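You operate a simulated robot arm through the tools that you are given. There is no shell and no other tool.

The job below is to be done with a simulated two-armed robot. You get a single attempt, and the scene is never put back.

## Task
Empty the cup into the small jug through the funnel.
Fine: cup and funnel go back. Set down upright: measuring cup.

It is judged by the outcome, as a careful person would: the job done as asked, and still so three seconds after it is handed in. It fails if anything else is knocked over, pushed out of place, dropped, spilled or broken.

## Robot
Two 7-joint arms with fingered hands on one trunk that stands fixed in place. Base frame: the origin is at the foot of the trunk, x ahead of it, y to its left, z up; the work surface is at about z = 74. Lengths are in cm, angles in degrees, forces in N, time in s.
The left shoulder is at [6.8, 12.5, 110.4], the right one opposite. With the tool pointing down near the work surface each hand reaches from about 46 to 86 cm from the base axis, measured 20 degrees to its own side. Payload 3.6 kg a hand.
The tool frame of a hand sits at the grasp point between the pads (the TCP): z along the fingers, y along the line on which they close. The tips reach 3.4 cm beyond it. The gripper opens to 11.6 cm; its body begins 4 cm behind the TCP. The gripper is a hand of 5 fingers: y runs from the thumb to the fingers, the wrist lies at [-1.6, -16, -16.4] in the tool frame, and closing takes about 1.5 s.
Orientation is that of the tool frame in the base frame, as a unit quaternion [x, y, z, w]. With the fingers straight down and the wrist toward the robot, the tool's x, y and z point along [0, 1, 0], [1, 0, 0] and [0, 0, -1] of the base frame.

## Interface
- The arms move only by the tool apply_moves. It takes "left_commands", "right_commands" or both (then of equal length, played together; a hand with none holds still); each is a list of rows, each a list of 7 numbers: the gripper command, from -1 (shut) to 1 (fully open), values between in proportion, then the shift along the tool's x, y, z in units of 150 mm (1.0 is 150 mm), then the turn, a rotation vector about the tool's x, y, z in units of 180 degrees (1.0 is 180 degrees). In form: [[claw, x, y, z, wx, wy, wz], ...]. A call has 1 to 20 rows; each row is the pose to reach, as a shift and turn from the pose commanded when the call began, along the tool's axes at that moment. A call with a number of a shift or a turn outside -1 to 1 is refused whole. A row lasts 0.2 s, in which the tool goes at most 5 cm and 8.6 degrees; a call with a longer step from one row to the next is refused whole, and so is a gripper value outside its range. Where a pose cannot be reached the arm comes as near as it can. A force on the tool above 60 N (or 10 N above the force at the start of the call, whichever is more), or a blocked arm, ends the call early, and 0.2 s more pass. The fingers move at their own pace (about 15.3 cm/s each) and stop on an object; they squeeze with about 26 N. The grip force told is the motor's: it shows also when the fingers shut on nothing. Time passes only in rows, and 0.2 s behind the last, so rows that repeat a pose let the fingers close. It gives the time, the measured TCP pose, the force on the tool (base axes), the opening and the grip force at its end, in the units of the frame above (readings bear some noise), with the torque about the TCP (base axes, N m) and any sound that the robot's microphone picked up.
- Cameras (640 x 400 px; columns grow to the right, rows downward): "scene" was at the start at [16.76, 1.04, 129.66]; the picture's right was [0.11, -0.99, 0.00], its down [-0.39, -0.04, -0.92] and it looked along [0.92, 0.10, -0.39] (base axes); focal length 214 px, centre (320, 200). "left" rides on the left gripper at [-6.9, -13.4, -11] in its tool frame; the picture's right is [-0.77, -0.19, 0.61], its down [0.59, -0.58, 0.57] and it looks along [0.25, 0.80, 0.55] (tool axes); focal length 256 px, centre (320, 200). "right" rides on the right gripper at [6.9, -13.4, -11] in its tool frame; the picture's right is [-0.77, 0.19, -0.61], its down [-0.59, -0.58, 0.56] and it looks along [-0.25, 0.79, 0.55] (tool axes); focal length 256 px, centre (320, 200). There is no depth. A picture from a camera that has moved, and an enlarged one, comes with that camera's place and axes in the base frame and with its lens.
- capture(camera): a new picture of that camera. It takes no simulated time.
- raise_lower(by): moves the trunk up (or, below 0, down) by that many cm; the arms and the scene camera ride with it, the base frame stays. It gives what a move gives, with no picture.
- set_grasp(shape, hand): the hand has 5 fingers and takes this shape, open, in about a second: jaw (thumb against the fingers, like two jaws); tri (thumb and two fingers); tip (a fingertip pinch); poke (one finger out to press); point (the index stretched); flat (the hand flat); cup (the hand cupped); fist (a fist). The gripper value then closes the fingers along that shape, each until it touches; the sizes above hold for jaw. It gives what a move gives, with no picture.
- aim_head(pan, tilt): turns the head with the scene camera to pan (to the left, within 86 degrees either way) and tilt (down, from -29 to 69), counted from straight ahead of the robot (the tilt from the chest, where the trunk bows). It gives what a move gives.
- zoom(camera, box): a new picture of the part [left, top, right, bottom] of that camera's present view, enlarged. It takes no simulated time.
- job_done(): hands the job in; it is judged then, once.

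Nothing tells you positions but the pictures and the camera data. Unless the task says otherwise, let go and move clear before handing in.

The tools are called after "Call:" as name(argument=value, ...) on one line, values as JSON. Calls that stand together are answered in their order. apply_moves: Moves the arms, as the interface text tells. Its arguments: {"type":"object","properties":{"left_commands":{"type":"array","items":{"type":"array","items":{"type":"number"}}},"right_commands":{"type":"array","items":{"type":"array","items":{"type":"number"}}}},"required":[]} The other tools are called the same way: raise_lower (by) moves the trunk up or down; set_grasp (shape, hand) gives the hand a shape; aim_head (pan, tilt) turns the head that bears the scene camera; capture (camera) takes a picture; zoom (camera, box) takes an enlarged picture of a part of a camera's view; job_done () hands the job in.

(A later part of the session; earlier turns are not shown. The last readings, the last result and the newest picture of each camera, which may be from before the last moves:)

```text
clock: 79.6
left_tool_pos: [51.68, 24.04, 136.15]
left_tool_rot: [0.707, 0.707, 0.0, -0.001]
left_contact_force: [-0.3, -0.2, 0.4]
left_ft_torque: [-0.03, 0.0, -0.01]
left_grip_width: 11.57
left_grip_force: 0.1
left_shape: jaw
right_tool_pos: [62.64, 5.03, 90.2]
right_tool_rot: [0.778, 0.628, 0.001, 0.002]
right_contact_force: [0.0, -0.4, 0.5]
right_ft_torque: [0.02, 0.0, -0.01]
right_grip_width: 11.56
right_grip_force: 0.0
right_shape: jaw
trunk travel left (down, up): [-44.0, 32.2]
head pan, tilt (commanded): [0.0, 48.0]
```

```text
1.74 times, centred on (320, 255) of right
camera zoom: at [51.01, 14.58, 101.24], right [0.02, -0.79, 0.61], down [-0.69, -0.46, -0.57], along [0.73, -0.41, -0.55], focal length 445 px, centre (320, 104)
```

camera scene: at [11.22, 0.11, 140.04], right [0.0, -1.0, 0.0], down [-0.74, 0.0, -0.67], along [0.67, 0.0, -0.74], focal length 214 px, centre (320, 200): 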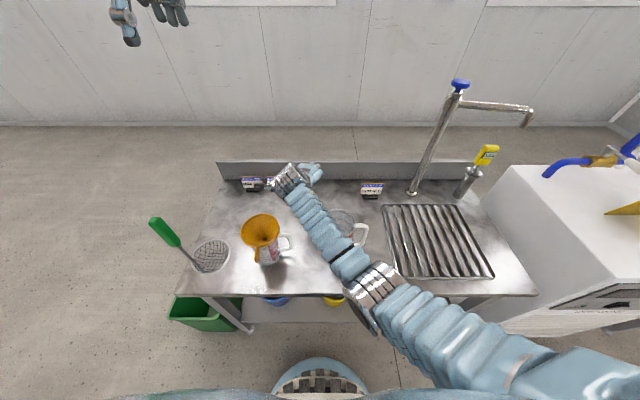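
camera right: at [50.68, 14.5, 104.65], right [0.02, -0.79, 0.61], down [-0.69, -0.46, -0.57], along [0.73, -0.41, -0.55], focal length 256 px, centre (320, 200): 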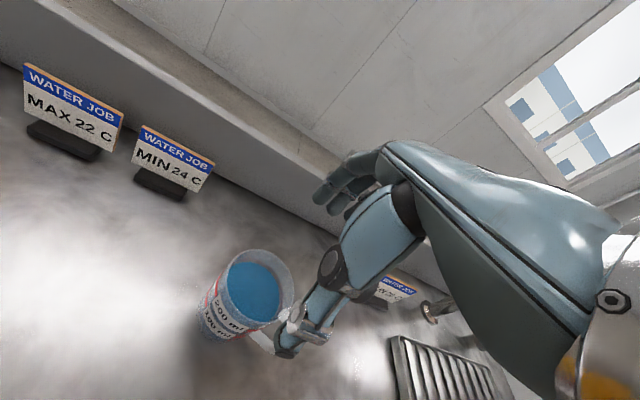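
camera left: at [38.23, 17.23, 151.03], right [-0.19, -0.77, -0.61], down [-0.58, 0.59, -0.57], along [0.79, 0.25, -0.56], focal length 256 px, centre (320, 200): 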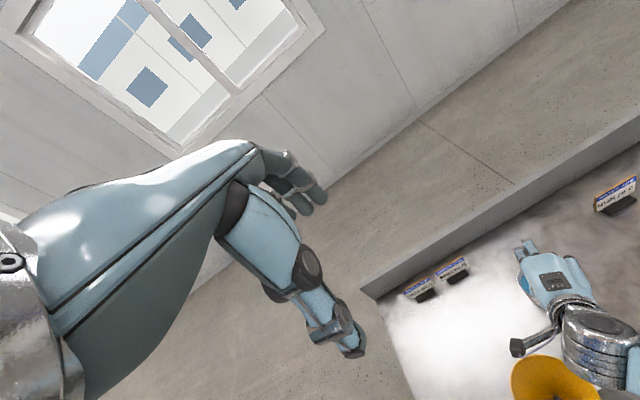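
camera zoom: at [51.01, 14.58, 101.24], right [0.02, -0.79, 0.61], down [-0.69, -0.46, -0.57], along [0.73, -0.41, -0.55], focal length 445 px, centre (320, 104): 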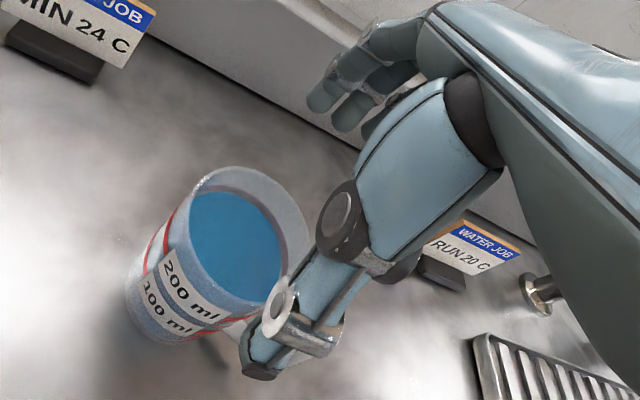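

Clearances look fine and tracking is accurate. Lowering around the cup in stages.

Call:
apply_moves(right_commands=[[1, 0, -0.01, 0.12, 0, 0, 0], [1, 0, -0.01, 0.24, 0, 0, 0], [1, 0, -0.01, 0.36, 0, 0, 0], [1, 0, -0.01, 0.42, 0, 0, 0], [1, 0, -0.01, 0.42, 0, 0, 0]])

Call:
zoom(camera="right", box=[190, 140, 450, 370])

Call:
zoom(camera="scene", box=[230, 140, 400, 300])

```text
clock: 80.8
left_tool_pos: [51.63, 24.15, 136.15]
left_tool_rot: [0.707, 0.707, -0.001, 0.0]
left_contact_force: [-0.3, -0.5, 0.6]
left_ft_torque: [0.0, -0.02, -0.02]
left_grip_width: 11.58
left_grip_force: 0.2
left_shape: jaw
right_tool_pos: [62.48, 5.11, 84.17]
right_tool_rot: [0.778, 0.628, 0.0, 0.002]
right_contact_force: [0.8, 0.5, 1.8]
right_ft_torque: [-0.02, 0.01, -0.01]
right_grip_width: 11.6
right_grip_force: 0.0
right_shape: jaw
trunk travel left (down, up): [-44.0, 32.2]
head pan, tilt (commanded): [0.0, 48.0]
```

```text
1.74 times, centred on (320, 255) of right
camera zoom: at [50.81, 14.66, 95.14], right [0.02, -0.79, 0.61], down [-0.69, -0.46, -0.57], along [0.73, -0.41, -0.55], focal length 445 px, centre (320, 104)
```

zoom: 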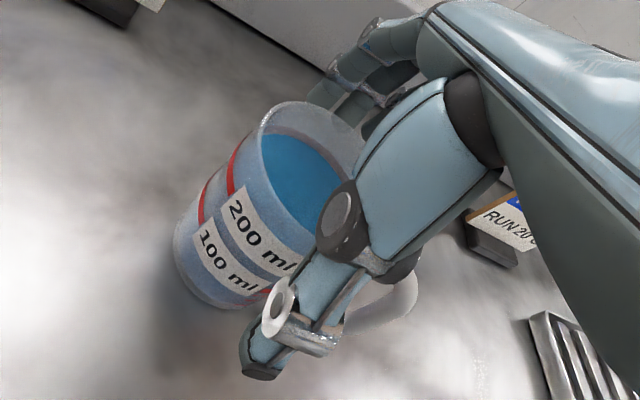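

```text
2.50 times, centred on (315, 220) of scene
camera zoom: at [11.22, 0.11, 140.04], right [0.0, -1.0, 0.0], down [-0.74, 0.0, -0.67], along [0.67, 0.0, -0.74], focal length 536 px, centre (332, 150)
```

zoom: 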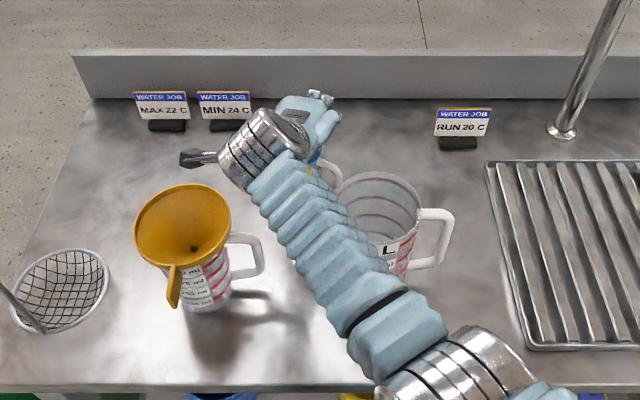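

Going down the final 2.5–3 cm in small steps, watching force.

Call:
apply_moves(right_commands=[[1, 0, 0, 0.04, 0, 0, 0], [1, 0, 0, 0.08, 0, 0, 0], [1, 0, 0, 0.11, 0, 0, 0], [1, 0, 0, 0.11, 0, 0, 0]])

Call:
zoom(camera="right", box=[190, 140, 450, 370])

```text
clock: 81.8
left_tool_pos: [51.61, 24.04, 136.06]
left_tool_rot: [0.707, 0.707, -0.002, 0.0]
left_contact_force: [0.2, -0.3, 0.7]
left_ft_torque: [0.04, 0.0, 0.0]
left_grip_width: 11.58
left_grip_force: 0.0
left_shape: jaw
right_tool_pos: [62.45, 5.12, 82.48]
right_tool_rot: [0.778, 0.628, 0.0, 0.002]
right_contact_force: [-0.5, 0.8, -0.5]
right_ft_torque: [0.01, 0.01, -0.05]
right_grip_width: 11.58
right_grip_force: 0.0
right_shape: jaw
trunk travel left (down, up): [-44.0, 32.2]
head pan, tilt (commanded): [0.0, 48.0]
```

```text
1.74 times, centred on (320, 255) of right
camera zoom: at [50.85, 14.67, 93.44], right [0.02, -0.79, 0.61], down [-0.69, -0.46, -0.57], along [0.73, -0.41, -0.55], focal length 445 px, centre (320, 104)
```

zoom: 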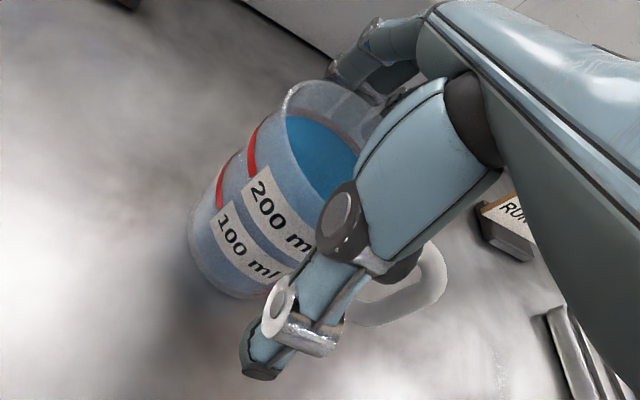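

Clear so far, no force. One more centimetre, then close gently.

Call:
apply_moves(right_commands=[[1, 0, 0, 0.03, 0, 0, 0], [1, 0, 0, 0.065, 0, 0, 0], [1, 0, 0, 0.065, 0, 0, 0]])

Call:
zoom(camera="right", box=[190, 140, 450, 370])

```text
clock: 82.6
left_tool_pos: [51.69, 24.21, 136.12]
left_tool_rot: [0.707, 0.707, 0.0, 0.0]
left_contact_force: [0.5, -0.5, 0.3]
left_ft_torque: [-0.01, 0.01, 0.0]
left_grip_width: 11.59
left_grip_force: 0.1
left_shape: jaw
right_tool_pos: [62.55, 5.09, 81.53]
right_tool_rot: [0.778, 0.628, 0.0, 0.001]
right_contact_force: [0.1, 0.8, -0.4]
right_ft_torque: [-0.02, 0.0, 0.0]
right_grip_width: 11.58
right_grip_force: 0.0
right_shape: jaw
trunk travel left (down, up): [-44.0, 32.2]
head pan, tilt (commanded): [0.0, 48.0]
```

```text
1.74 times, centred on (320, 255) of right
camera zoom: at [50.8, 14.7, 92.5], right [0.02, -0.79, 0.61], down [-0.69, -0.46, -0.57], along [0.73, -0.41, -0.55], focal length 445 px, centre (320, 104)
```

zoom: 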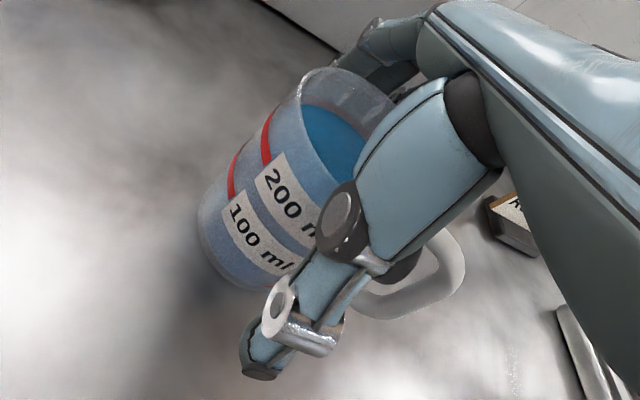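

In position at z ≈ 81.5 with no contact. Closing slowly on the cup.

Call:
apply_moves(right_commands=[[0.8, 0, 0, 0, 0, 0, 0], [0.65, 0, 0, 0, 0, 0, 0], [0.5, 0, 0, 0, 0, 0, 0], [0.42, 0, 0, 0, 0, 0, 0], [0.36, 0, 0, 0, 0, 0, 0], [0.3, 0, 0, 0, 0, 0, 0], [0.25, 0, 0, 0, 0, 0, 0], [0.2, 0, 0, 0, 0, 0, 0], [0.15, 0, 0, 0, 0, 0, 0], [0.1, 0, 0, 0, 0, 0, 0], [0.1, 0, 0, 0, 0, 0, 0]])

Call:
zoom(camera="right", box=[190, 140, 450, 370])

```text
clock: 85.0
left_tool_pos: [51.68, 24.17, 136.03]
left_tool_rot: [0.708, 0.707, -0.002, -0.001]
left_contact_force: [0.2, -1.8, -0.3]
left_ft_torque: [0.04, -0.02, -0.03]
left_grip_width: 11.6
left_grip_force: 0.1
left_shape: jaw
right_tool_pos: [62.5, 5.02, 81.56]
right_tool_rot: [0.778, 0.628, 0.001, 0.001]
right_contact_force: [0.3, -0.7, 2.2]
right_ft_torque: [-0.03, -0.19, -0.01]
right_grip_width: 6.86
right_grip_force: 26.2
right_shape: jaw
trunk travel left (down, up): [-44.0, 32.2]
head pan, tilt (commanded): [0.0, 48.0]
```

```text
1.74 times, centred on (320, 255) of right
camera zoom: at [50.79, 14.69, 92.53], right [0.02, -0.79, 0.61], down [-0.69, -0.46, -0.57], along [0.73, -0.41, -0.55], focal length 445 px, centre (320, 104)
```

zoom: 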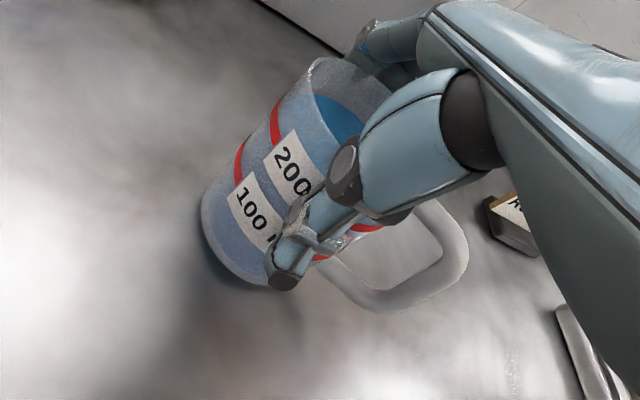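

Gripped at 6.9 cm width with 26 N. Lifting one centimetre slowly to test the hold.

Call:
apply_moves(right_commands=[[0.0, 0, 0, 0, 0, 0, 0], [0.0, 0, 0, -0.02, 0, 0, 0], [0.0, 0, 0, -0.04, 0, 0, 0], [0.0, 0, 0, -0.07, 0, 0, 0], [0.0, 0, 0, -0.1, 0, 0, 0], [0.0, 0, 0, -0.1, 0, 0, 0]])

Call:
zoom(camera="right", box=[190, 140, 450, 370])

Call:
zoom(camera="scene", box=[230, 140, 400, 300])

```text
clock: 86.4
left_tool_pos: [51.63, 24.07, 136.08]
left_tool_rot: [0.707, 0.707, -0.001, 0.0]
left_contact_force: [0.8, 0.6, -1.1]
left_ft_torque: [0.01, -0.03, -0.02]
left_grip_width: 11.58
left_grip_force: 0.0
left_shape: jaw
right_tool_pos: [62.31, 5.1, 82.92]
right_tool_rot: [0.779, 0.627, -0.001, 0.002]
right_contact_force: [0.6, -0.4, -4.0]
right_ft_torque: [-0.01, 0.05, 0.0]
right_grip_width: 6.83
right_grip_force: 25.6
right_shape: jaw
trunk travel left (down, up): [-44.0, 32.2]
head pan, tilt (commanded): [0.0, 48.0]
```

```text
1.74 times, centred on (320, 255) of right
camera zoom: at [50.7, 14.67, 93.83], right [0.02, -0.79, 0.61], down [-0.69, -0.46, -0.56], along [0.73, -0.41, -0.55], focal length 445 px, centre (320, 104)
```

zoom: 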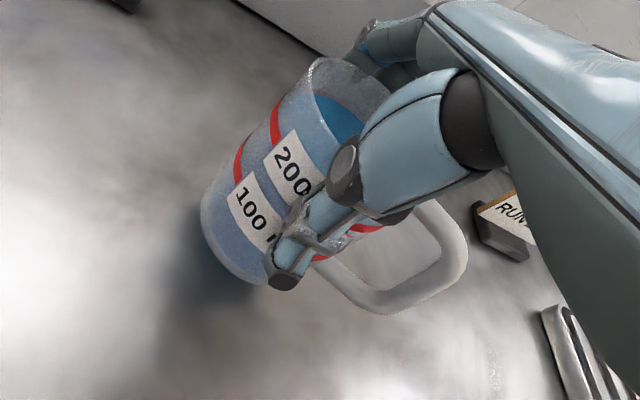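

```text
2.50 times, centred on (315, 220) of scene
camera zoom: at [11.26, 0.11, 140.03], right [0.0, -1.0, 0.0], down [-0.74, 0.0, -0.67], along [0.67, 0.0, -0.74], focal length 536 px, centre (332, 150)
```

zoom: 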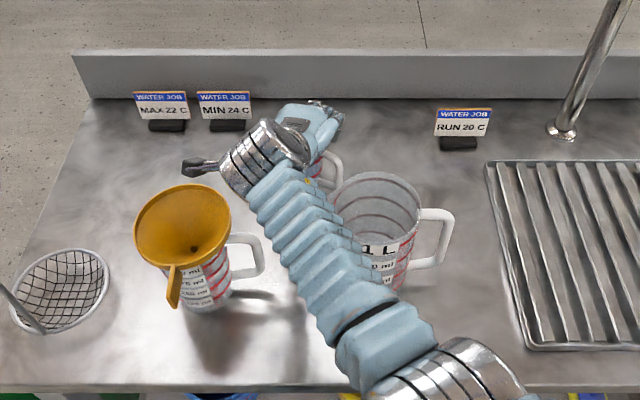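

The cup lifts cleanly (about 4 N) and stays upright. Raising it further, checking the arm's tracking as I go.

Call:
apply_moves(right_commands=[[0.0, 0, 0, -0.08, 0, 0, 0], [0.0, 0, 0, -0.16, 0, 0, 0], [0.0, 0, 0, -0.24, 0, 0, 0], [0.0, 0, 0, -0.32, 0, 0, 0], [0.0, 0, 0, -0.4, 0, 0, 0], [0.0, 0, 0, -0.48, 0, 0, 0], [0.0, 0, 0, -0.48, 0, 0, 0]])

Call:
capture(camera="scene")

Call:
capture(camera="right")

```text
clock: 88.0
left_tool_pos: [51.72, 24.25, 136.04]
left_tool_rot: [0.707, 0.707, -0.001, 0.0]
left_contact_force: [1.0, 0.8, -0.3]
left_ft_torque: [0.02, 0.0, 0.0]
left_grip_width: 11.58
left_grip_force: 0.1
left_shape: jaw
right_tool_pos: [62.98, 3.33, 90.04]
right_tool_rot: [0.783, 0.622, -0.005, 0.013]
right_contact_force: [0.4, -0.5, -2.0]
right_ft_torque: [0.04, 0.01, -0.01]
right_grip_width: 6.85
right_grip_force: 25.8
right_shape: jaw
trunk travel left (down, up): [-44.0, 32.2]
head pan, tilt (commanded): [0.0, 48.0]
```

```text
taken
camera scene: at [11.26, 0.12, 140.03], right [0.0, -1.0, 0.0], down [-0.74, 0.0, -0.67], along [0.67, 0.0, -0.74], focal length 214 px, centre (320, 200)
```

scene: 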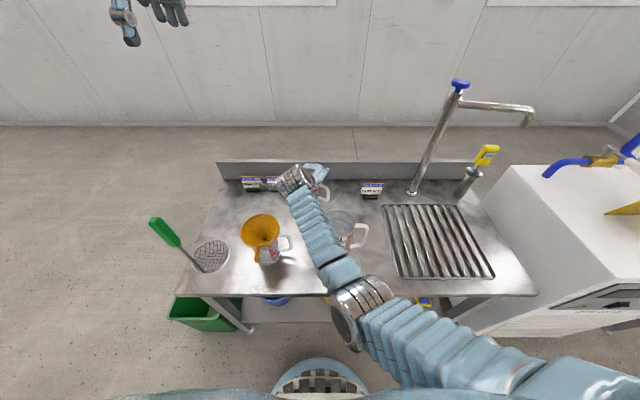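

```text
taken
camera right: at [51.41, 13.39, 100.66], right [0.0, -0.77, 0.63], down [-0.69, -0.46, -0.56], along [0.72, -0.44, -0.54], focal length 256 px, centre (320, 200)
```

right: 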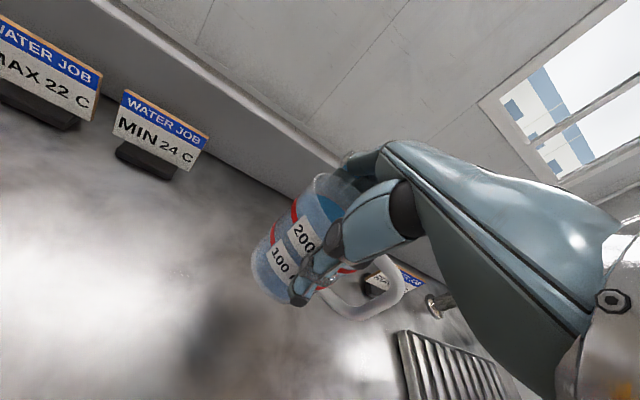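

Lifting with the arm alone is pushing it toward that awkward limit again (1.7 cm sideways drift). I'll use the trunk to lift instead, which keeps the arm joints as they are.

Call:
raise_lower(by=10)

Call:
capture(camera="scene")

Call:
capture(camera="right")

```text
clock: 89.3
left_tool_pos: [51.63, 24.08, 146.08]
left_tool_rot: [0.706, 0.708, -0.001, -0.001]
left_contact_force: [0.0, 0.5, 0.1]
left_ft_torque: [0.0, -0.02, 0.01]
left_grip_width: 11.58
left_grip_force: 0.1
left_shape: jaw
right_tool_pos: [64.15, -0.16, 99.56]
right_tool_rot: [0.792, 0.609, -0.015, 0.034]
right_contact_force: [-0.4, -0.2, -3.0]
right_ft_torque: [0.03, 0.02, 0.02]
right_grip_width: 6.87
right_grip_force: 25.6
right_shape: jaw
trunk travel left (down, up): [-54.0, 22.2]
head pan, tilt (commanded): [0.0, 48.0]
```

```text
taken
camera scene: at [9.77, 0.11, 150.09], right [0.0, -1.0, 0.0], down [-0.74, 0.0, -0.67], along [0.67, 0.0, -0.74], focal length 214 px, centre (320, 200)
```

scene: 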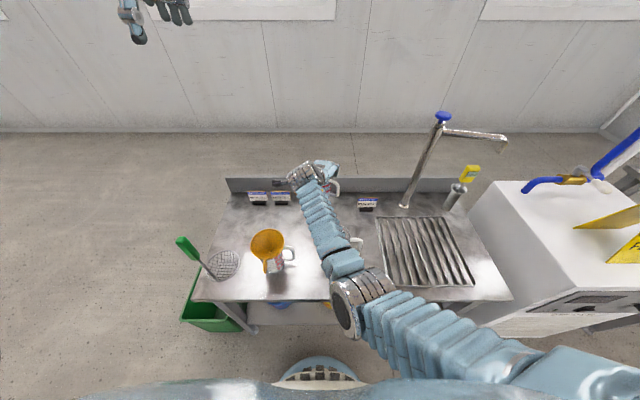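

```text
taken
camera right: at [52.69, 10.71, 109.62], right [-0.03, -0.74, 0.67], down [-0.7, -0.46, -0.54], along [0.71, -0.48, -0.51], focal length 256 px, centre (320, 200)
```

right: 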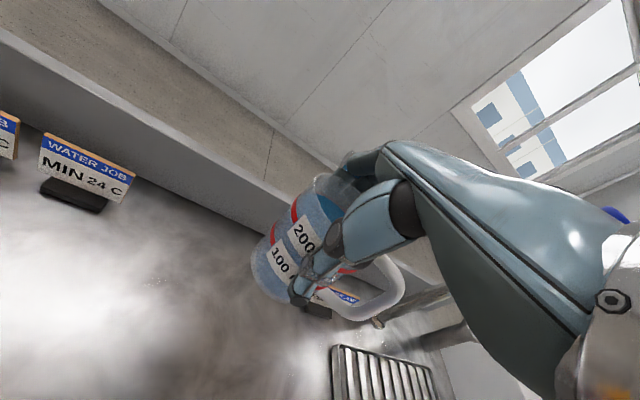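

The arm is drifting off its commanded pose (now 64, 0, 99.6), still level and holding. I'll draw it slowly up and back toward a comfortable posture, away from the limit.

Call:
apply_moves(right_commands=[[0.0, -0.03, -0.03, -0.07, 0, 0, -0.01], [0.0, -0.06, -0.07, -0.14, 0, 0, -0.025], [0.0, -0.1, -0.11, -0.21, 0, 0, -0.04], [0.0, -0.14, -0.16, -0.28, 0, 0, -0.055], [0.0, -0.18, -0.21, -0.35, 0, 0, -0.07], [0.0, -0.22, -0.26, -0.42, 0, 0, -0.085], [0.0, -0.26, -0.31, -0.48, 0, 0, -0.1], [0.0, -0.3, -0.36, -0.533, 0, 0, -0.115], [0.0, -0.34, -0.42, -0.533, 0, 0, -0.13], [0.0, -0.38, -0.48, -0.533, 0, 0, -0.145], [0.0, -0.42, -0.53, -0.533, 0, 0, -0.16], [0.0, -0.465, -0.583, -0.533, 0, 0, -0.178], [0.0, -0.465, -0.583, -0.533, 0, 0, -0.178]])

Call:
capture(camera="scene")

Call:
capture(camera="right")

```text
clock: 92.1
left_tool_pos: [51.67, 24.07, 146.02]
left_tool_rot: [0.707, 0.707, -0.001, -0.001]
left_contact_force: [0.2, -0.3, -0.6]
left_ft_torque: [0.01, -0.02, -0.02]
left_grip_width: 11.57
left_grip_force: 0.0
left_shape: jaw
right_tool_pos: [53.46, -1.35, 109.18]
right_tool_rot: [0.579, 0.814, -0.006, 0.028]
right_contact_force: [0.0, 0.0, -2.2]
right_ft_torque: [0.01, -0.01, 0.0]
right_grip_width: 6.9
right_grip_force: 26.2
right_shape: jaw
trunk travel left (down, up): [-54.0, 22.2]
head pan, tilt (commanded): [0.0, 48.0]
```

```text
taken
camera scene: at [9.74, 0.1, 150.1], right [0.0, -1.0, 0.0], down [-0.74, 0.0, -0.67], along [0.67, 0.0, -0.74], focal length 214 px, centre (320, 200)
```

scene: 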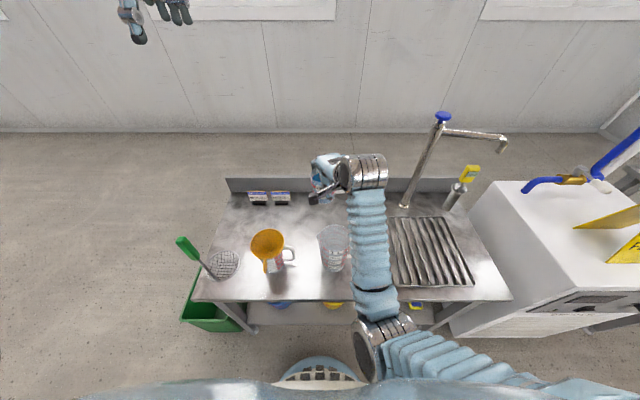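

```text
taken
camera right: at [38.19, 1.23, 119.59], right [0.41, -0.64, 0.65], down [-0.33, -0.77, -0.55], along [0.85, 0.0, -0.52], focal length 256 px, centre (320, 200)
```

right: 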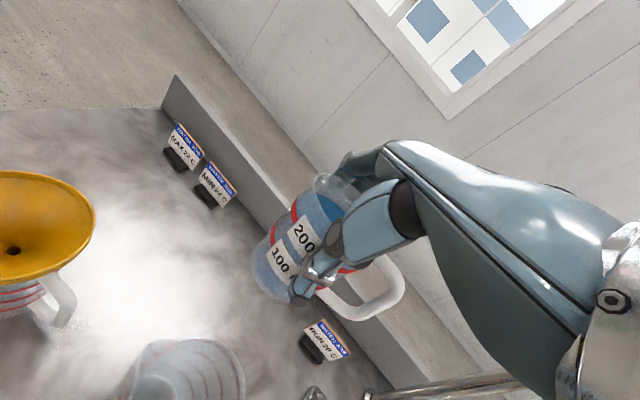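

Still holding, nearly level. Continuing slowly to rotate the hand toward the pouring yaw, where the arm was comfortable before.

Call:
apply_moves(right_commands=[[0.0, 0.027, -0.028, -0.017, 0, 0, -0.028], [0.0, 0.054, -0.056, -0.033, 0, 0, -0.056], [0.0, 0.081, -0.085, -0.05, 0, 0, -0.083], [0.0, 0.108, -0.113, -0.067, 0, 0, -0.111], [0.0, 0.135, -0.14, -0.083, 0, 0, -0.139], [0.0, 0.163, -0.17, -0.1, 0, 0, -0.167], [0.0, 0.19, -0.198, -0.117, 0, 0, -0.194], [0.0, 0.217, -0.226, -0.133, 0, 0, -0.222], [0.0, 0.217, -0.226, -0.133, 0, 0, -0.222]])

Call:
capture(camera="scene")

```text
clock: 94.1
left_tool_pos: [51.46, 24.16, 146.08]
left_tool_rot: [0.707, 0.707, 0.0, -0.001]
left_contact_force: [0.2, 0.2, 0.7]
left_ft_torque: [-0.03, -0.03, 0.04]
left_grip_width: 11.57
left_grip_force: 0.1
left_shape: jaw
right_tool_pos: [48.0, 2.02, 110.05]
right_tool_rot: [0.26, 0.966, 0.0, 0.002]
right_contact_force: [0.6, -0.3, -1.2]
right_ft_torque: [-0.01, 0.02, -0.02]
right_grip_width: 6.84
right_grip_force: 26.0
right_shape: jaw
trunk travel left (down, up): [-54.0, 22.2]
head pan, tilt (commanded): [0.0, 48.0]
```

```text
taken
camera scene: at [9.71, 0.1, 150.1], right [0.0, -1.0, 0.0], down [-0.74, 0.0, -0.67], along [0.67, 0.0, -0.74], focal length 214 px, centre (320, 200)
```

scene: 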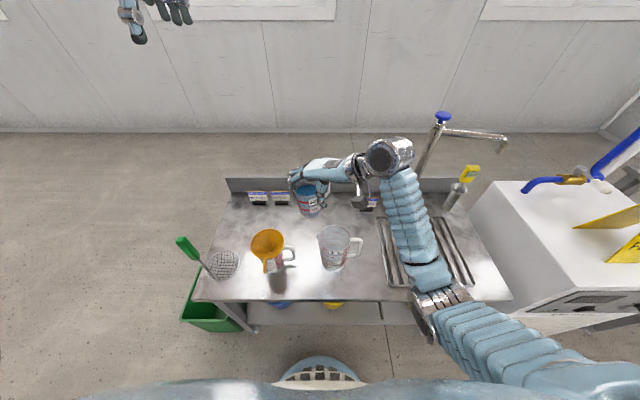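

Tracking is exact again at (48, 2, 110). The cup is filled to about 1.3 cm below the rim, so I'll carry it smoothly and level to a waiting spot behind the funnel, turning so the pour side faces me.

Call:
apply_moves(right_commands=[[0.0, 0.006, 0.03, 0, 0, 0, -0.005], [0.0, 0.02, 0.09, 0, 0, 0, -0.015], [0.0, 0.036, 0.17, 0, 0, 0, -0.03], [0.0, 0.054, 0.25, 0, 0, 0, -0.044], [0.0, 0.072, 0.335, 0, 0, 0, -0.058], [0.0, 0.09, 0.42, 0, 0, 0, -0.073], [0.0, 0.108, 0.505, 0, 0, 0, -0.088], [0.0, 0.126, 0.59, 0, 0, 0, -0.103], [0.0, 0.145, 0.675, 0, 0, 0, -0.118], [0.0, 0.163, 0.76, 0, 0, 0, -0.132], [0.0, 0.18, 0.84, 0, 0, 0, -0.146], [0.0, 0.196, 0.91, 0, 0, 0, -0.158], [0.0, 0.204, 0.945, 0, 0, 0, -0.165], [0.0, 0.207, 0.958, 0, 0, 0, -0.167], [0.0, 0.207, 0.958, 0, 0, 0, -0.167]])

Call:
capture(camera="scene")

Call:
capture(camera="right")

Call:
capture(camera="left")

```text
clock: 97.3
left_tool_pos: [51.57, 23.99, 146.09]
left_tool_rot: [0.707, 0.707, 0.0, -0.001]
left_contact_force: [-0.4, 0.3, -0.2]
left_ft_torque: [0.01, 0.03, -0.03]
left_grip_width: 11.58
left_grip_force: 0.1
left_shape: jaw
right_tool_pos: [52.5, 16.07, 110.07]
right_tool_rot: [0.001, 1.0, -0.002, 0.001]
right_contact_force: [-0.2, 0.2, -1.9]
right_ft_torque: [-0.06, 0.02, -0.03]
right_grip_width: 6.86
right_grip_force: 26.1
right_shape: jaw
trunk travel left (down, up): [-54.0, 22.2]
head pan, tilt (commanded): [0.0, 48.0]
```

```text
taken
camera scene: at [9.74, 0.12, 150.1], right [0.0, -1.0, 0.0], down [-0.74, 0.0, -0.67], along [0.67, 0.0, -0.74], focal length 214 px, centre (320, 200)
```

scene: 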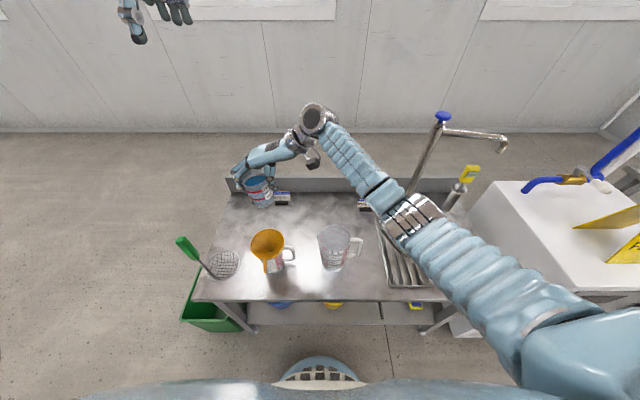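

```text
taken
camera right: at [45.61, 2.74, 121.11], right [0.77, 0.19, 0.61], down [0.59, -0.58, -0.56], along [0.25, 0.79, -0.56], focal length 256 px, centre (320, 200)
```

right: 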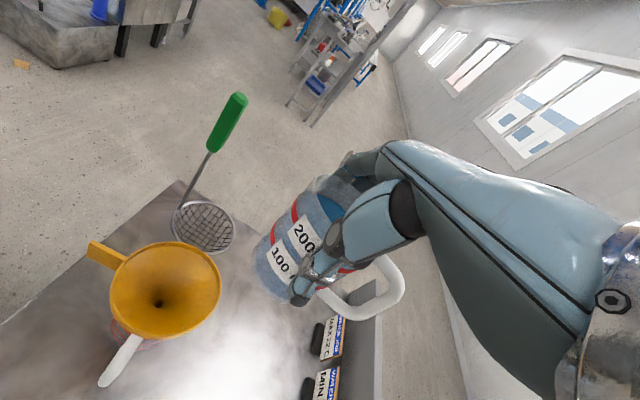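

```text
taken
camera left: at [38.27, 17.23, 157.02], right [-0.19, -0.77, -0.61], down [-0.58, 0.59, -0.56], along [0.79, 0.25, -0.56], focal length 256 px, centre (320, 200)
```

left: 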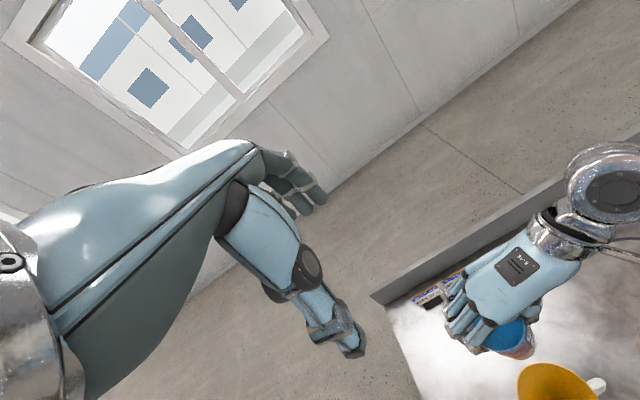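

Perfect tracking at (52.5, 16.1, 110), cup level. I'll lower to the pouring height behind the funnel and pre-tilt only 12°, which is still below the spill angle, then verify alignment.

Call:
apply_moves(right_commands=[[0.0, 0, 0.005, 0.03, 0, 0, 0], [0.0, 0, 0.01, 0.08, 0, 0, 0], [0.0, 0, 0.02, 0.14, 0, 0, 0], [0.0, 0, 0.03, 0.2, 0, 0, 0], [0.0, 0, 0.04, 0.27, 0, -0.008, 0], [0.0, 0, 0.05, 0.34, 0, -0.018, 0], [0.0, 0, 0.05, 0.41, 0, -0.028, 0], [0.0, 0, 0.05, 0.47, 0, -0.038, 0], [0.0, 0, 0.05, 0.52, 0, -0.048, 0], [0.0, 0, 0.05, 0.55, 0, -0.058, 0], [0.0, 0, 0.05, 0.567, 0, -0.067, 0], [0.0, 0, 0.05, 0.567, 0, -0.067, 0]])

Call:
capture(camera="scene")

Call:
capture(camera="right")

Call:
zoom(camera="scene", box=[210, 140, 340, 290])

```text
clock: 99.9
left_tool_pos: [51.83, 24.07, 146.13]
left_tool_rot: [0.707, 0.707, -0.001, 0.0]
left_contact_force: [-0.1, -0.3, -0.4]
left_ft_torque: [-0.03, 0.0, -0.02]
left_grip_width: 11.59
left_grip_force: 0.0
left_shape: jaw
right_tool_pos: [52.63, 16.7, 101.51]
right_tool_rot: [0.002, 0.994, -0.001, 0.107]
right_contact_force: [0.3, -0.2, -2.1]
right_ft_torque: [-0.01, 0.03, 0.0]
right_grip_width: 6.86
right_grip_force: 26.5
right_shape: jaw
trunk travel left (down, up): [-54.0, 22.2]
head pan, tilt (commanded): [0.0, 48.0]
```

```text
taken
camera scene: at [9.74, 0.12, 150.1], right [0.0, -1.0, 0.0], down [-0.74, 0.0, -0.67], along [0.67, 0.0, -0.74], focal length 214 px, centre (320, 200)
```

scene: 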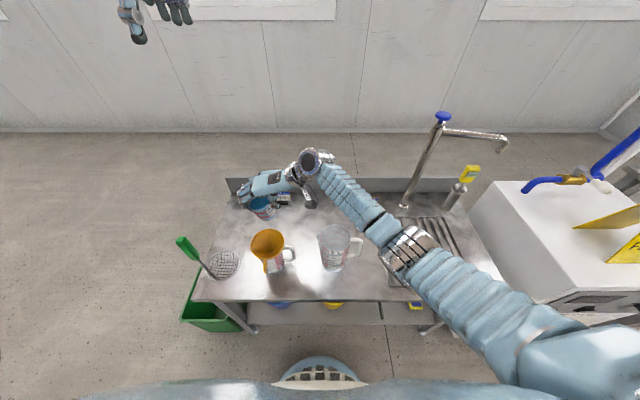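

```text
taken
camera right: at [43.48, 3.38, 110.9], right [0.62, 0.19, 0.76], down [0.69, -0.58, -0.43], along [0.36, 0.79, -0.49], focal length 256 px, centre (320, 200)
```

right: 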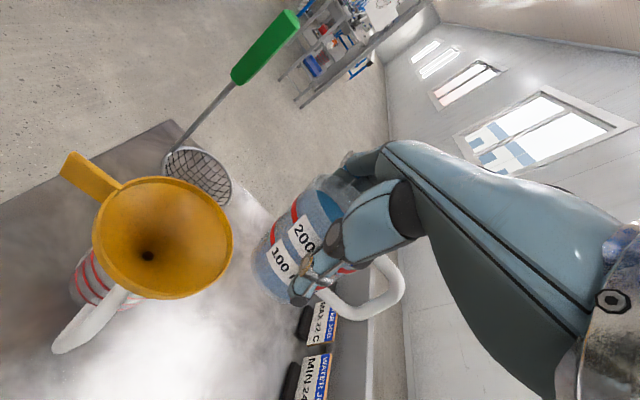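

```text
2.67 times, centred on (275, 215) of scene
camera zoom: at [9.74, 0.12, 150.1], right [0.0, -1.0, 0.0], down [-0.74, 0.0, -0.67], along [0.67, 0.0, -0.74], focal length 572 px, centre (440, 160)
```

zoom: 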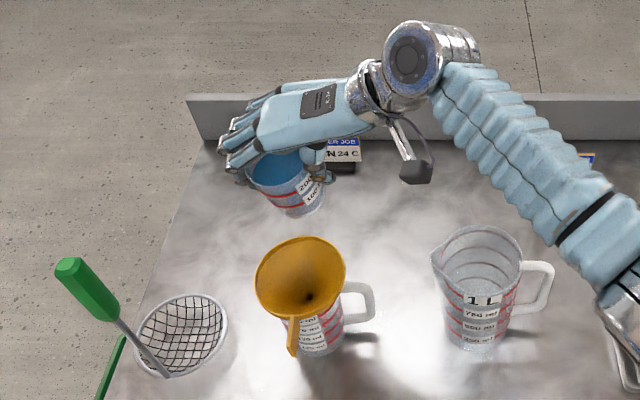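

Tilt direction is right, mouth toward the funnel. Zooming to measure where the lip is relative to the funnel.

Call:
zoom(camera="scene", box=[235, 185, 300, 280])

Call:
zoom(camera="right", box=[80, 150, 420, 340])

```text
4.21 times, centred on (268, 232) of scene
camera zoom: at [9.74, 0.12, 150.1], right [0.0, -1.0, 0.0], down [-0.74, 0.0, -0.67], along [0.67, 0.0, -0.74], focal length 903 px, centre (541, 63)
```

zoom: 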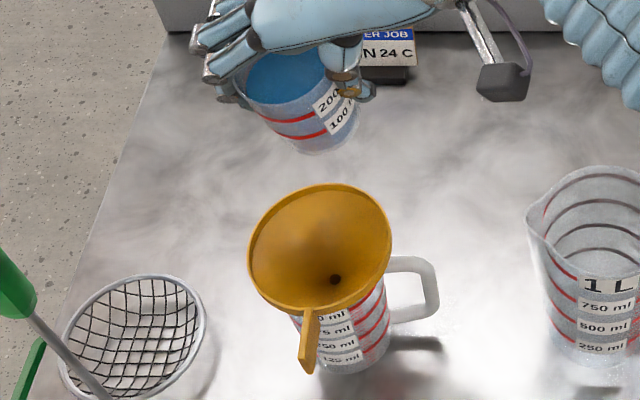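

```text
1.88 times, centred on (250, 245) of right
camera zoom: at [43.48, 3.38, 110.9], right [0.62, 0.19, 0.76], down [0.69, -0.58, -0.43], along [0.36, 0.79, -0.49], focal length 482 px, centre (452, 115)
```

zoom: 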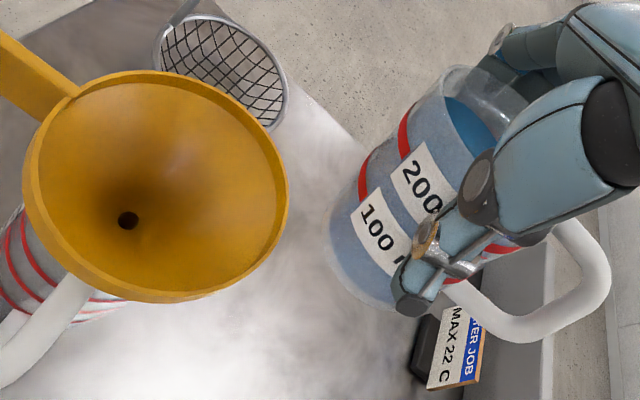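

Lip is about 2 cm inside the funnel's far edge in plan and centred sideways within half a centimetre. Starting a slow pour: tilting to about 20° and lowering slightly.

Call:
apply_moves(right_commands=[[0.0, 0.007, -0.004, 0.024, 0, -0.009, 0], [0.0, 0.014, -0.008, 0.047, 0, -0.018, 0], [0.0, 0.021, -0.012, 0.071, 0, -0.027, 0], [0.0, 0.029, -0.016, 0.094, 0, -0.036, 0], [0.0, 0.036, -0.02, 0.118, 0, -0.0444, 0], [0.0, 0.036, -0.02, 0.118, 0, -0.0444, 0]])

Call:
zoom(camera="right", box=[80, 150, 420, 340])

Call:
zoom(camera="scene", box=[235, 185, 300, 280])

```text
clock: 101.3
left_tool_pos: [51.6, 24.14, 146.13]
left_tool_rot: [0.707, 0.707, -0.001, 0.0]
left_contact_force: [-0.2, 0.3, -0.3]
left_ft_torque: [-0.01, 0.02, -0.01]
left_grip_width: 11.59
left_grip_force: 0.0
left_shape: jaw
right_tool_pos: [52.53, 16.54, 99.81]
right_tool_rot: [0.002, 0.984, -0.001, 0.176]
right_contact_force: [0.3, -0.6, -2.0]
right_ft_torque: [-0.03, 0.04, -0.02]
right_grip_width: 6.87
right_grip_force: 26.3
right_shape: jaw
trunk travel left (down, up): [-54.0, 22.2]
head pan, tilt (commanded): [0.0, 48.0]
```

```text
1.88 times, centred on (250, 245) of right
camera zoom: at [42.16, 3.17, 107.78], right [0.51, 0.19, 0.84], down [0.75, -0.58, -0.33], along [0.43, 0.79, -0.44], focal length 482 px, centre (452, 115)
```

zoom: 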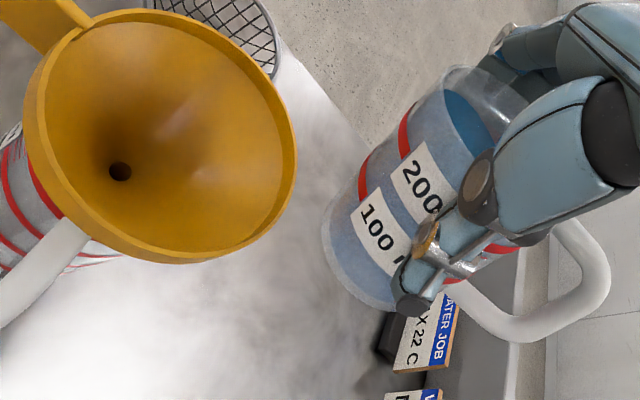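

```text
4.21 times, centred on (268, 232) of scene
camera zoom: at [9.74, 0.11, 150.1], right [0.0, -1.0, 0.0], down [-0.74, 0.0, -0.67], along [0.67, 0.0, -0.74], focal length 903 px, centre (541, 63)
```

zoom: 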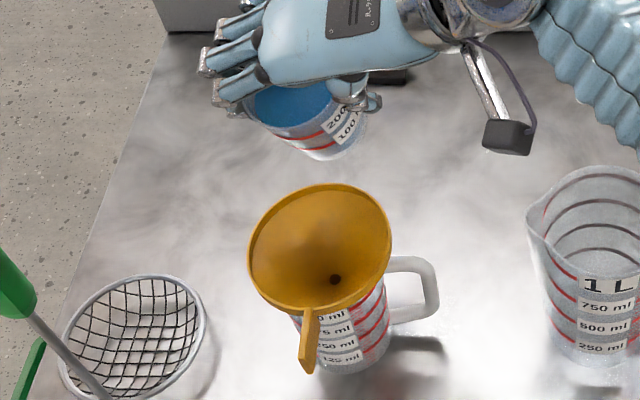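

No flow yet at 20°. Continuing in small increments to 26°.

Call:
apply_moves(right_commands=[[0.0, 0.004, 0, 0.006, 0, -0.005, 0], [0.0, 0.009, 0, 0.011, 0, -0.0105, 0], [0.0, 0.013, 0, 0.017, 0, -0.016, 0], [0.0, 0.017, 0, 0.022, 0, -0.021, 0], [0.0, 0.022, 0, 0.028, 0, -0.0265, 0], [0.0, 0.026, 0, 0.033, 0, -0.0317, 0], [0.0, 0.026, 0, 0.033, 0, -0.0317, 0]])

Call:
zoom(camera="right", box=[80, 130, 420, 320])

Call:
zoom(camera="scene", box=[235, 185, 300, 280])

```text
clock: 102.9
left_tool_pos: [51.71, 24.1, 146.04]
left_tool_rot: [0.706, 0.708, 0.0, 0.0]
left_contact_force: [-0.4, -0.6, 0.5]
left_ft_torque: [-0.01, 0.03, 0.03]
left_grip_width: 11.58
left_grip_force: 0.1
left_shape: jaw
right_tool_pos: [52.18, 16.62, 98.92]
right_tool_rot: [0.001, 0.975, -0.002, 0.224]
right_contact_force: [-0.4, 0.7, -1.9]
right_ft_torque: [-0.03, 0.06, -0.01]
right_grip_width: 6.84
right_grip_force: 26.2
right_shape: jaw
trunk travel left (down, up): [-54.0, 22.2]
head pan, tilt (commanded): [0.0, 48.0]
```

```text
1.88 times, centred on (250, 225) of right
camera zoom: at [41.19, 3.18, 105.97], right [0.43, 0.19, 0.89], down [0.78, -0.58, -0.25], along [0.47, 0.79, -0.39], focal length 482 px, centre (452, 153)
```

zoom: 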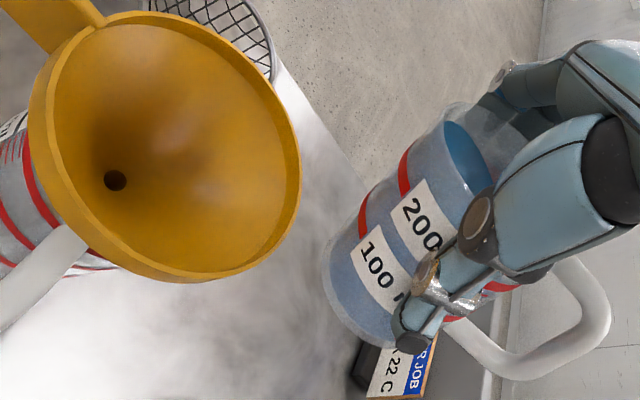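

```text
4.21 times, centred on (268, 232) of scene
camera zoom: at [9.73, 0.11, 150.1], right [0.0, -1.0, 0.0], down [-0.74, 0.0, -0.67], along [0.67, 0.0, -0.74], focal length 903 px, centre (541, 63)
```

zoom: 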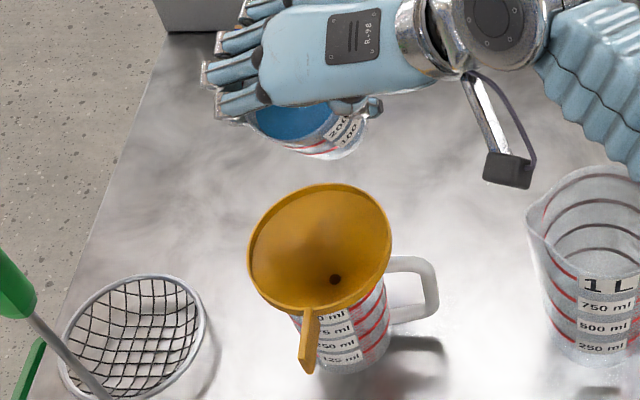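

Water is near the lip but not over it. Continuing gradually to 32°.

Call:
apply_moves(right_commands=[[0.0, 0.004, 0, 0.002, 0, -0.0055, 0], [0.0, 0.008, 0, 0.004, 0, -0.011, 0], [0.0, 0.012, 0, 0.006, 0, -0.0165, 0], [0.0, 0.016, 0, 0.009, 0, -0.022, 0], [0.0, 0.021, 0, 0.011, 0, -0.0275, 0], [0.0, 0.025, 0, 0.013, 0, -0.0333, 0], [0.0, 0.025, 0, 0.013, 0, -0.0333, 0]])

Call:
zoom(camera="right", box=[80, 130, 420, 320])

Call:
zoom(camera="scene", box=[235, 185, 300, 280])

```text
clock: 104.5
left_tool_pos: [51.71, 24.16, 146.1]
left_tool_rot: [0.707, 0.707, 0.0, 0.0]
left_contact_force: [-0.4, 0.2, 0.2]
left_ft_torque: [0.02, -0.03, 0.02]
left_grip_width: 11.6
left_grip_force: 0.0
left_shape: jaw
right_tool_pos: [52.03, 16.41, 98.73]
right_tool_rot: [0.001, 0.962, -0.002, 0.275]
right_contact_force: [0.1, 0.0, -2.9]
right_ft_torque: [-0.04, 0.01, -0.05]
right_grip_width: 6.87
right_grip_force: 26.3
right_shape: jaw
trunk travel left (down, up): [-54.0, 22.2]
head pan, tilt (commanded): [0.0, 48.0]
```

```text
1.88 times, centred on (250, 225) of right
camera zoom: at [40.32, 3.06, 104.47], right [0.33, 0.19, 0.92], down [0.8, -0.58, -0.17], along [0.5, 0.79, -0.34], focal length 482 px, centre (452, 153)
```

zoom: 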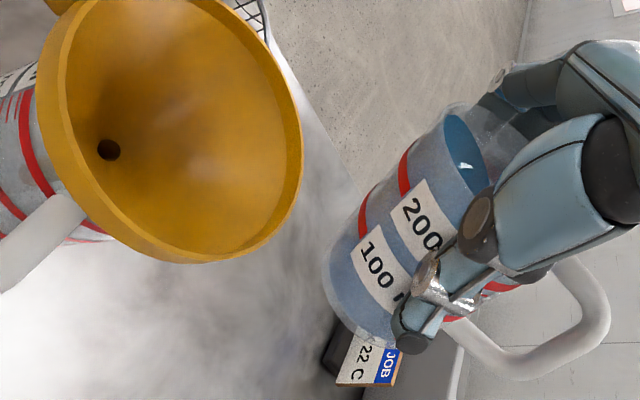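

```text
4.21 times, centred on (268, 232) of scene
camera zoom: at [9.74, 0.11, 150.1], right [0.0, -1.0, 0.0], down [-0.74, 0.0, -0.67], along [0.67, 0.0, -0.74], focal length 903 px, centre (541, 63)
```

zoom: 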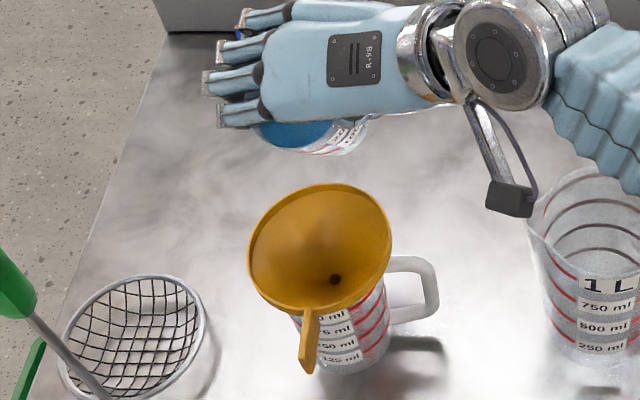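

Still no flow at 32°. Going on in small steps.

Call:
apply_moves(right_commands=[[0.0, 0.005, 0, 0.003, 0, -0.0055, 0], [0.0, 0.01, 0, 0.006, 0, -0.011, 0], [0.0, 0.015, 0, 0.01, 0, -0.0165, 0], [0.0, 0.019, 0, 0.013, 0, -0.0222, 0], [0.0, 0.019, 0, 0.013, 0, -0.0222, 0], [0.0, 0.019, 0, 0.013, 0, -0.0222, 0]])

Call:
zoom(camera="right", box=[80, 130, 420, 320])

Call:
zoom(camera="scene", box=[235, 185, 300, 280])

```text
clock: 105.9
left_tool_pos: [51.7, 24.18, 145.99]
left_tool_rot: [0.707, 0.707, -0.001, -0.001]
left_contact_force: [-0.6, -0.8, 0.2]
left_ft_torque: [0.0, 0.0, -0.01]
left_grip_width: 11.57
left_grip_force: 0.2
left_shape: jaw
right_tool_pos: [51.82, 16.57, 98.37]
right_tool_rot: [0.001, 0.951, -0.001, 0.309]
right_contact_force: [-0.1, 0.0, -2.5]
right_ft_torque: [-0.04, 0.1, -0.01]
right_grip_width: 6.85
right_grip_force: 25.6
right_shape: jaw
trunk travel left (down, up): [-54.0, 22.2]
head pan, tilt (commanded): [0.0, 48.0]
```

```text
1.88 times, centred on (250, 225) of right
camera zoom: at [39.76, 3.19, 103.35], right [0.27, 0.19, 0.95], down [0.81, -0.58, -0.11], along [0.53, 0.79, -0.31], focal length 482 px, centre (452, 153)
```

zoom: 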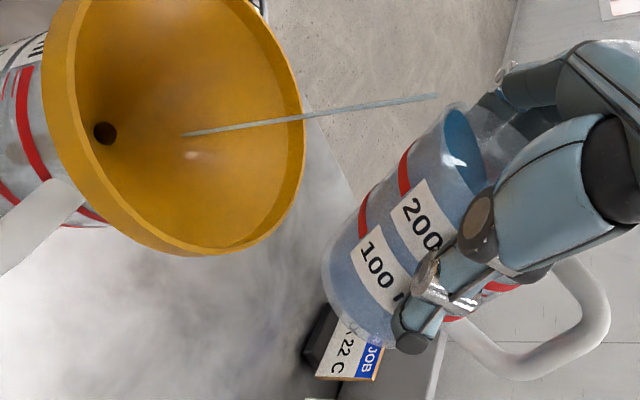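

```text
4.21 times, centred on (268, 232) of scene
camera zoom: at [9.73, 0.1, 150.1], right [0.0, -1.0, 0.0], down [-0.74, 0.0, -0.67], along [0.67, 0.0, -0.74], focal length 903 px, centre (541, 63)
```

zoom: 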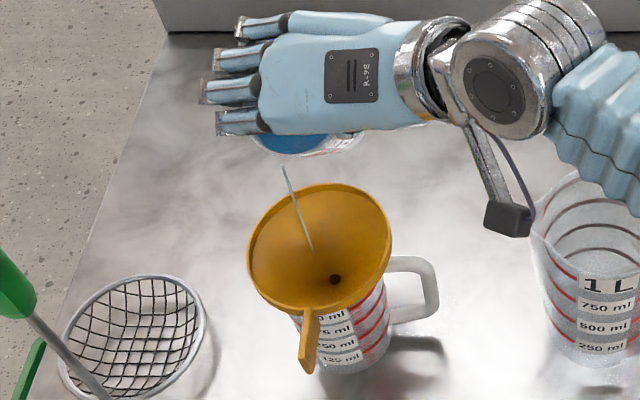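

Flow has started: a thin stream landing near the middle of the funnel, slightly left. I'll continue tilting at a gentle rate, shifting about 8 mm right to centre the stream.

Call:
apply_moves(right_commands=[[0.0, 0.0012, -0.005, -0.0014, 0, -0.0028, 0], [0.0, 0.0024, -0.011, -0.0028, 0, -0.0056, 0], [0.0, 0.0036, -0.017, -0.0041, 0, -0.0084, 0], [0.0, 0.0048, -0.023, -0.0055, 0, -0.0111, 0], [0.0, 0.006, -0.029, -0.0069, 0, -0.0139, 0], [0.0, 0.0072, -0.035, -0.0082, 0, -0.0167, 0], [0.0, 0.0084, -0.041, -0.0096, 0, -0.0195, 0], [0.0, 0.0096, -0.047, -0.011, 0, -0.0222, 0], [0.0, 0.0108, -0.053, -0.0124, 0, -0.025, 0], [0.0, 0.0108, -0.053, -0.0124, 0, -0.025, 0]])

Call:
zoom(camera="right", box=[80, 130, 420, 320])

Call:
zoom(camera="scene", box=[235, 185, 300, 280])

```text
clock: 108.1
left_tool_pos: [51.63, 24.18, 146.05]
left_tool_rot: [0.707, 0.707, 0.0, -0.001]
left_contact_force: [0.3, -0.4, -0.2]
left_ft_torque: [0.0, 0.0, 0.01]
left_grip_width: 11.58
left_grip_force: 0.0
left_shape: jaw
right_tool_pos: [51.75, 15.75, 98.54]
right_tool_rot: [-0.001, 0.938, -0.002, 0.345]
right_contact_force: [-0.6, -0.7, -2.1]
right_ft_torque: [-0.04, 0.05, -0.03]
right_grip_width: 6.85
right_grip_force: 25.9
right_shape: jaw
trunk travel left (down, up): [-54.0, 22.2]
head pan, tilt (commanded): [0.0, 48.0]
```

```text
1.88 times, centred on (250, 225) of right
camera zoom: at [39.28, 2.3, 102.57], right [0.19, 0.19, 0.96], down [0.81, -0.58, -0.05], along [0.55, 0.79, -0.26], focal length 482 px, centre (452, 153)
```

zoom: 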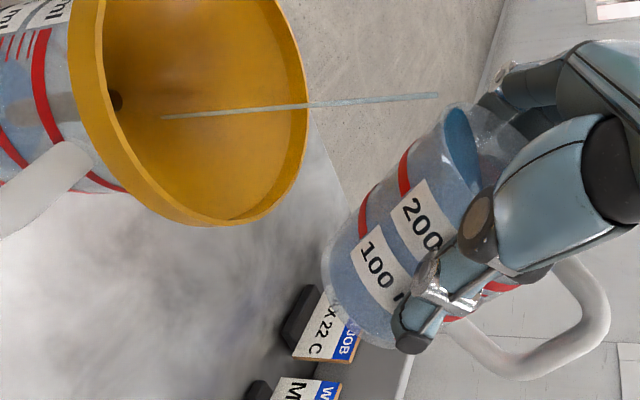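

```text
4.21 times, centred on (268, 232) of scene
camera zoom: at [9.73, 0.1, 150.1], right [0.0, -1.0, 0.0], down [-0.74, 0.0, -0.67], along [0.67, 0.0, -0.74], focal length 903 px, centre (541, 63)
```

zoom: 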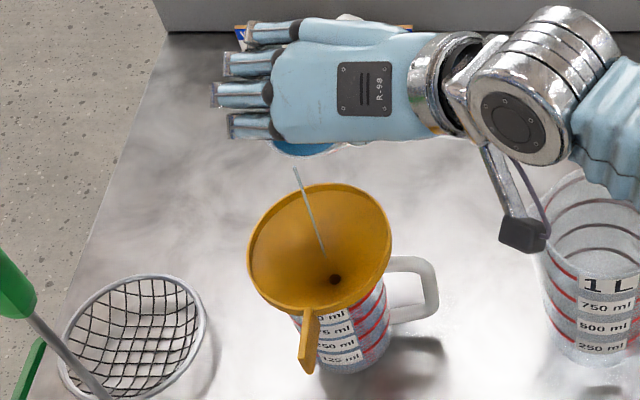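

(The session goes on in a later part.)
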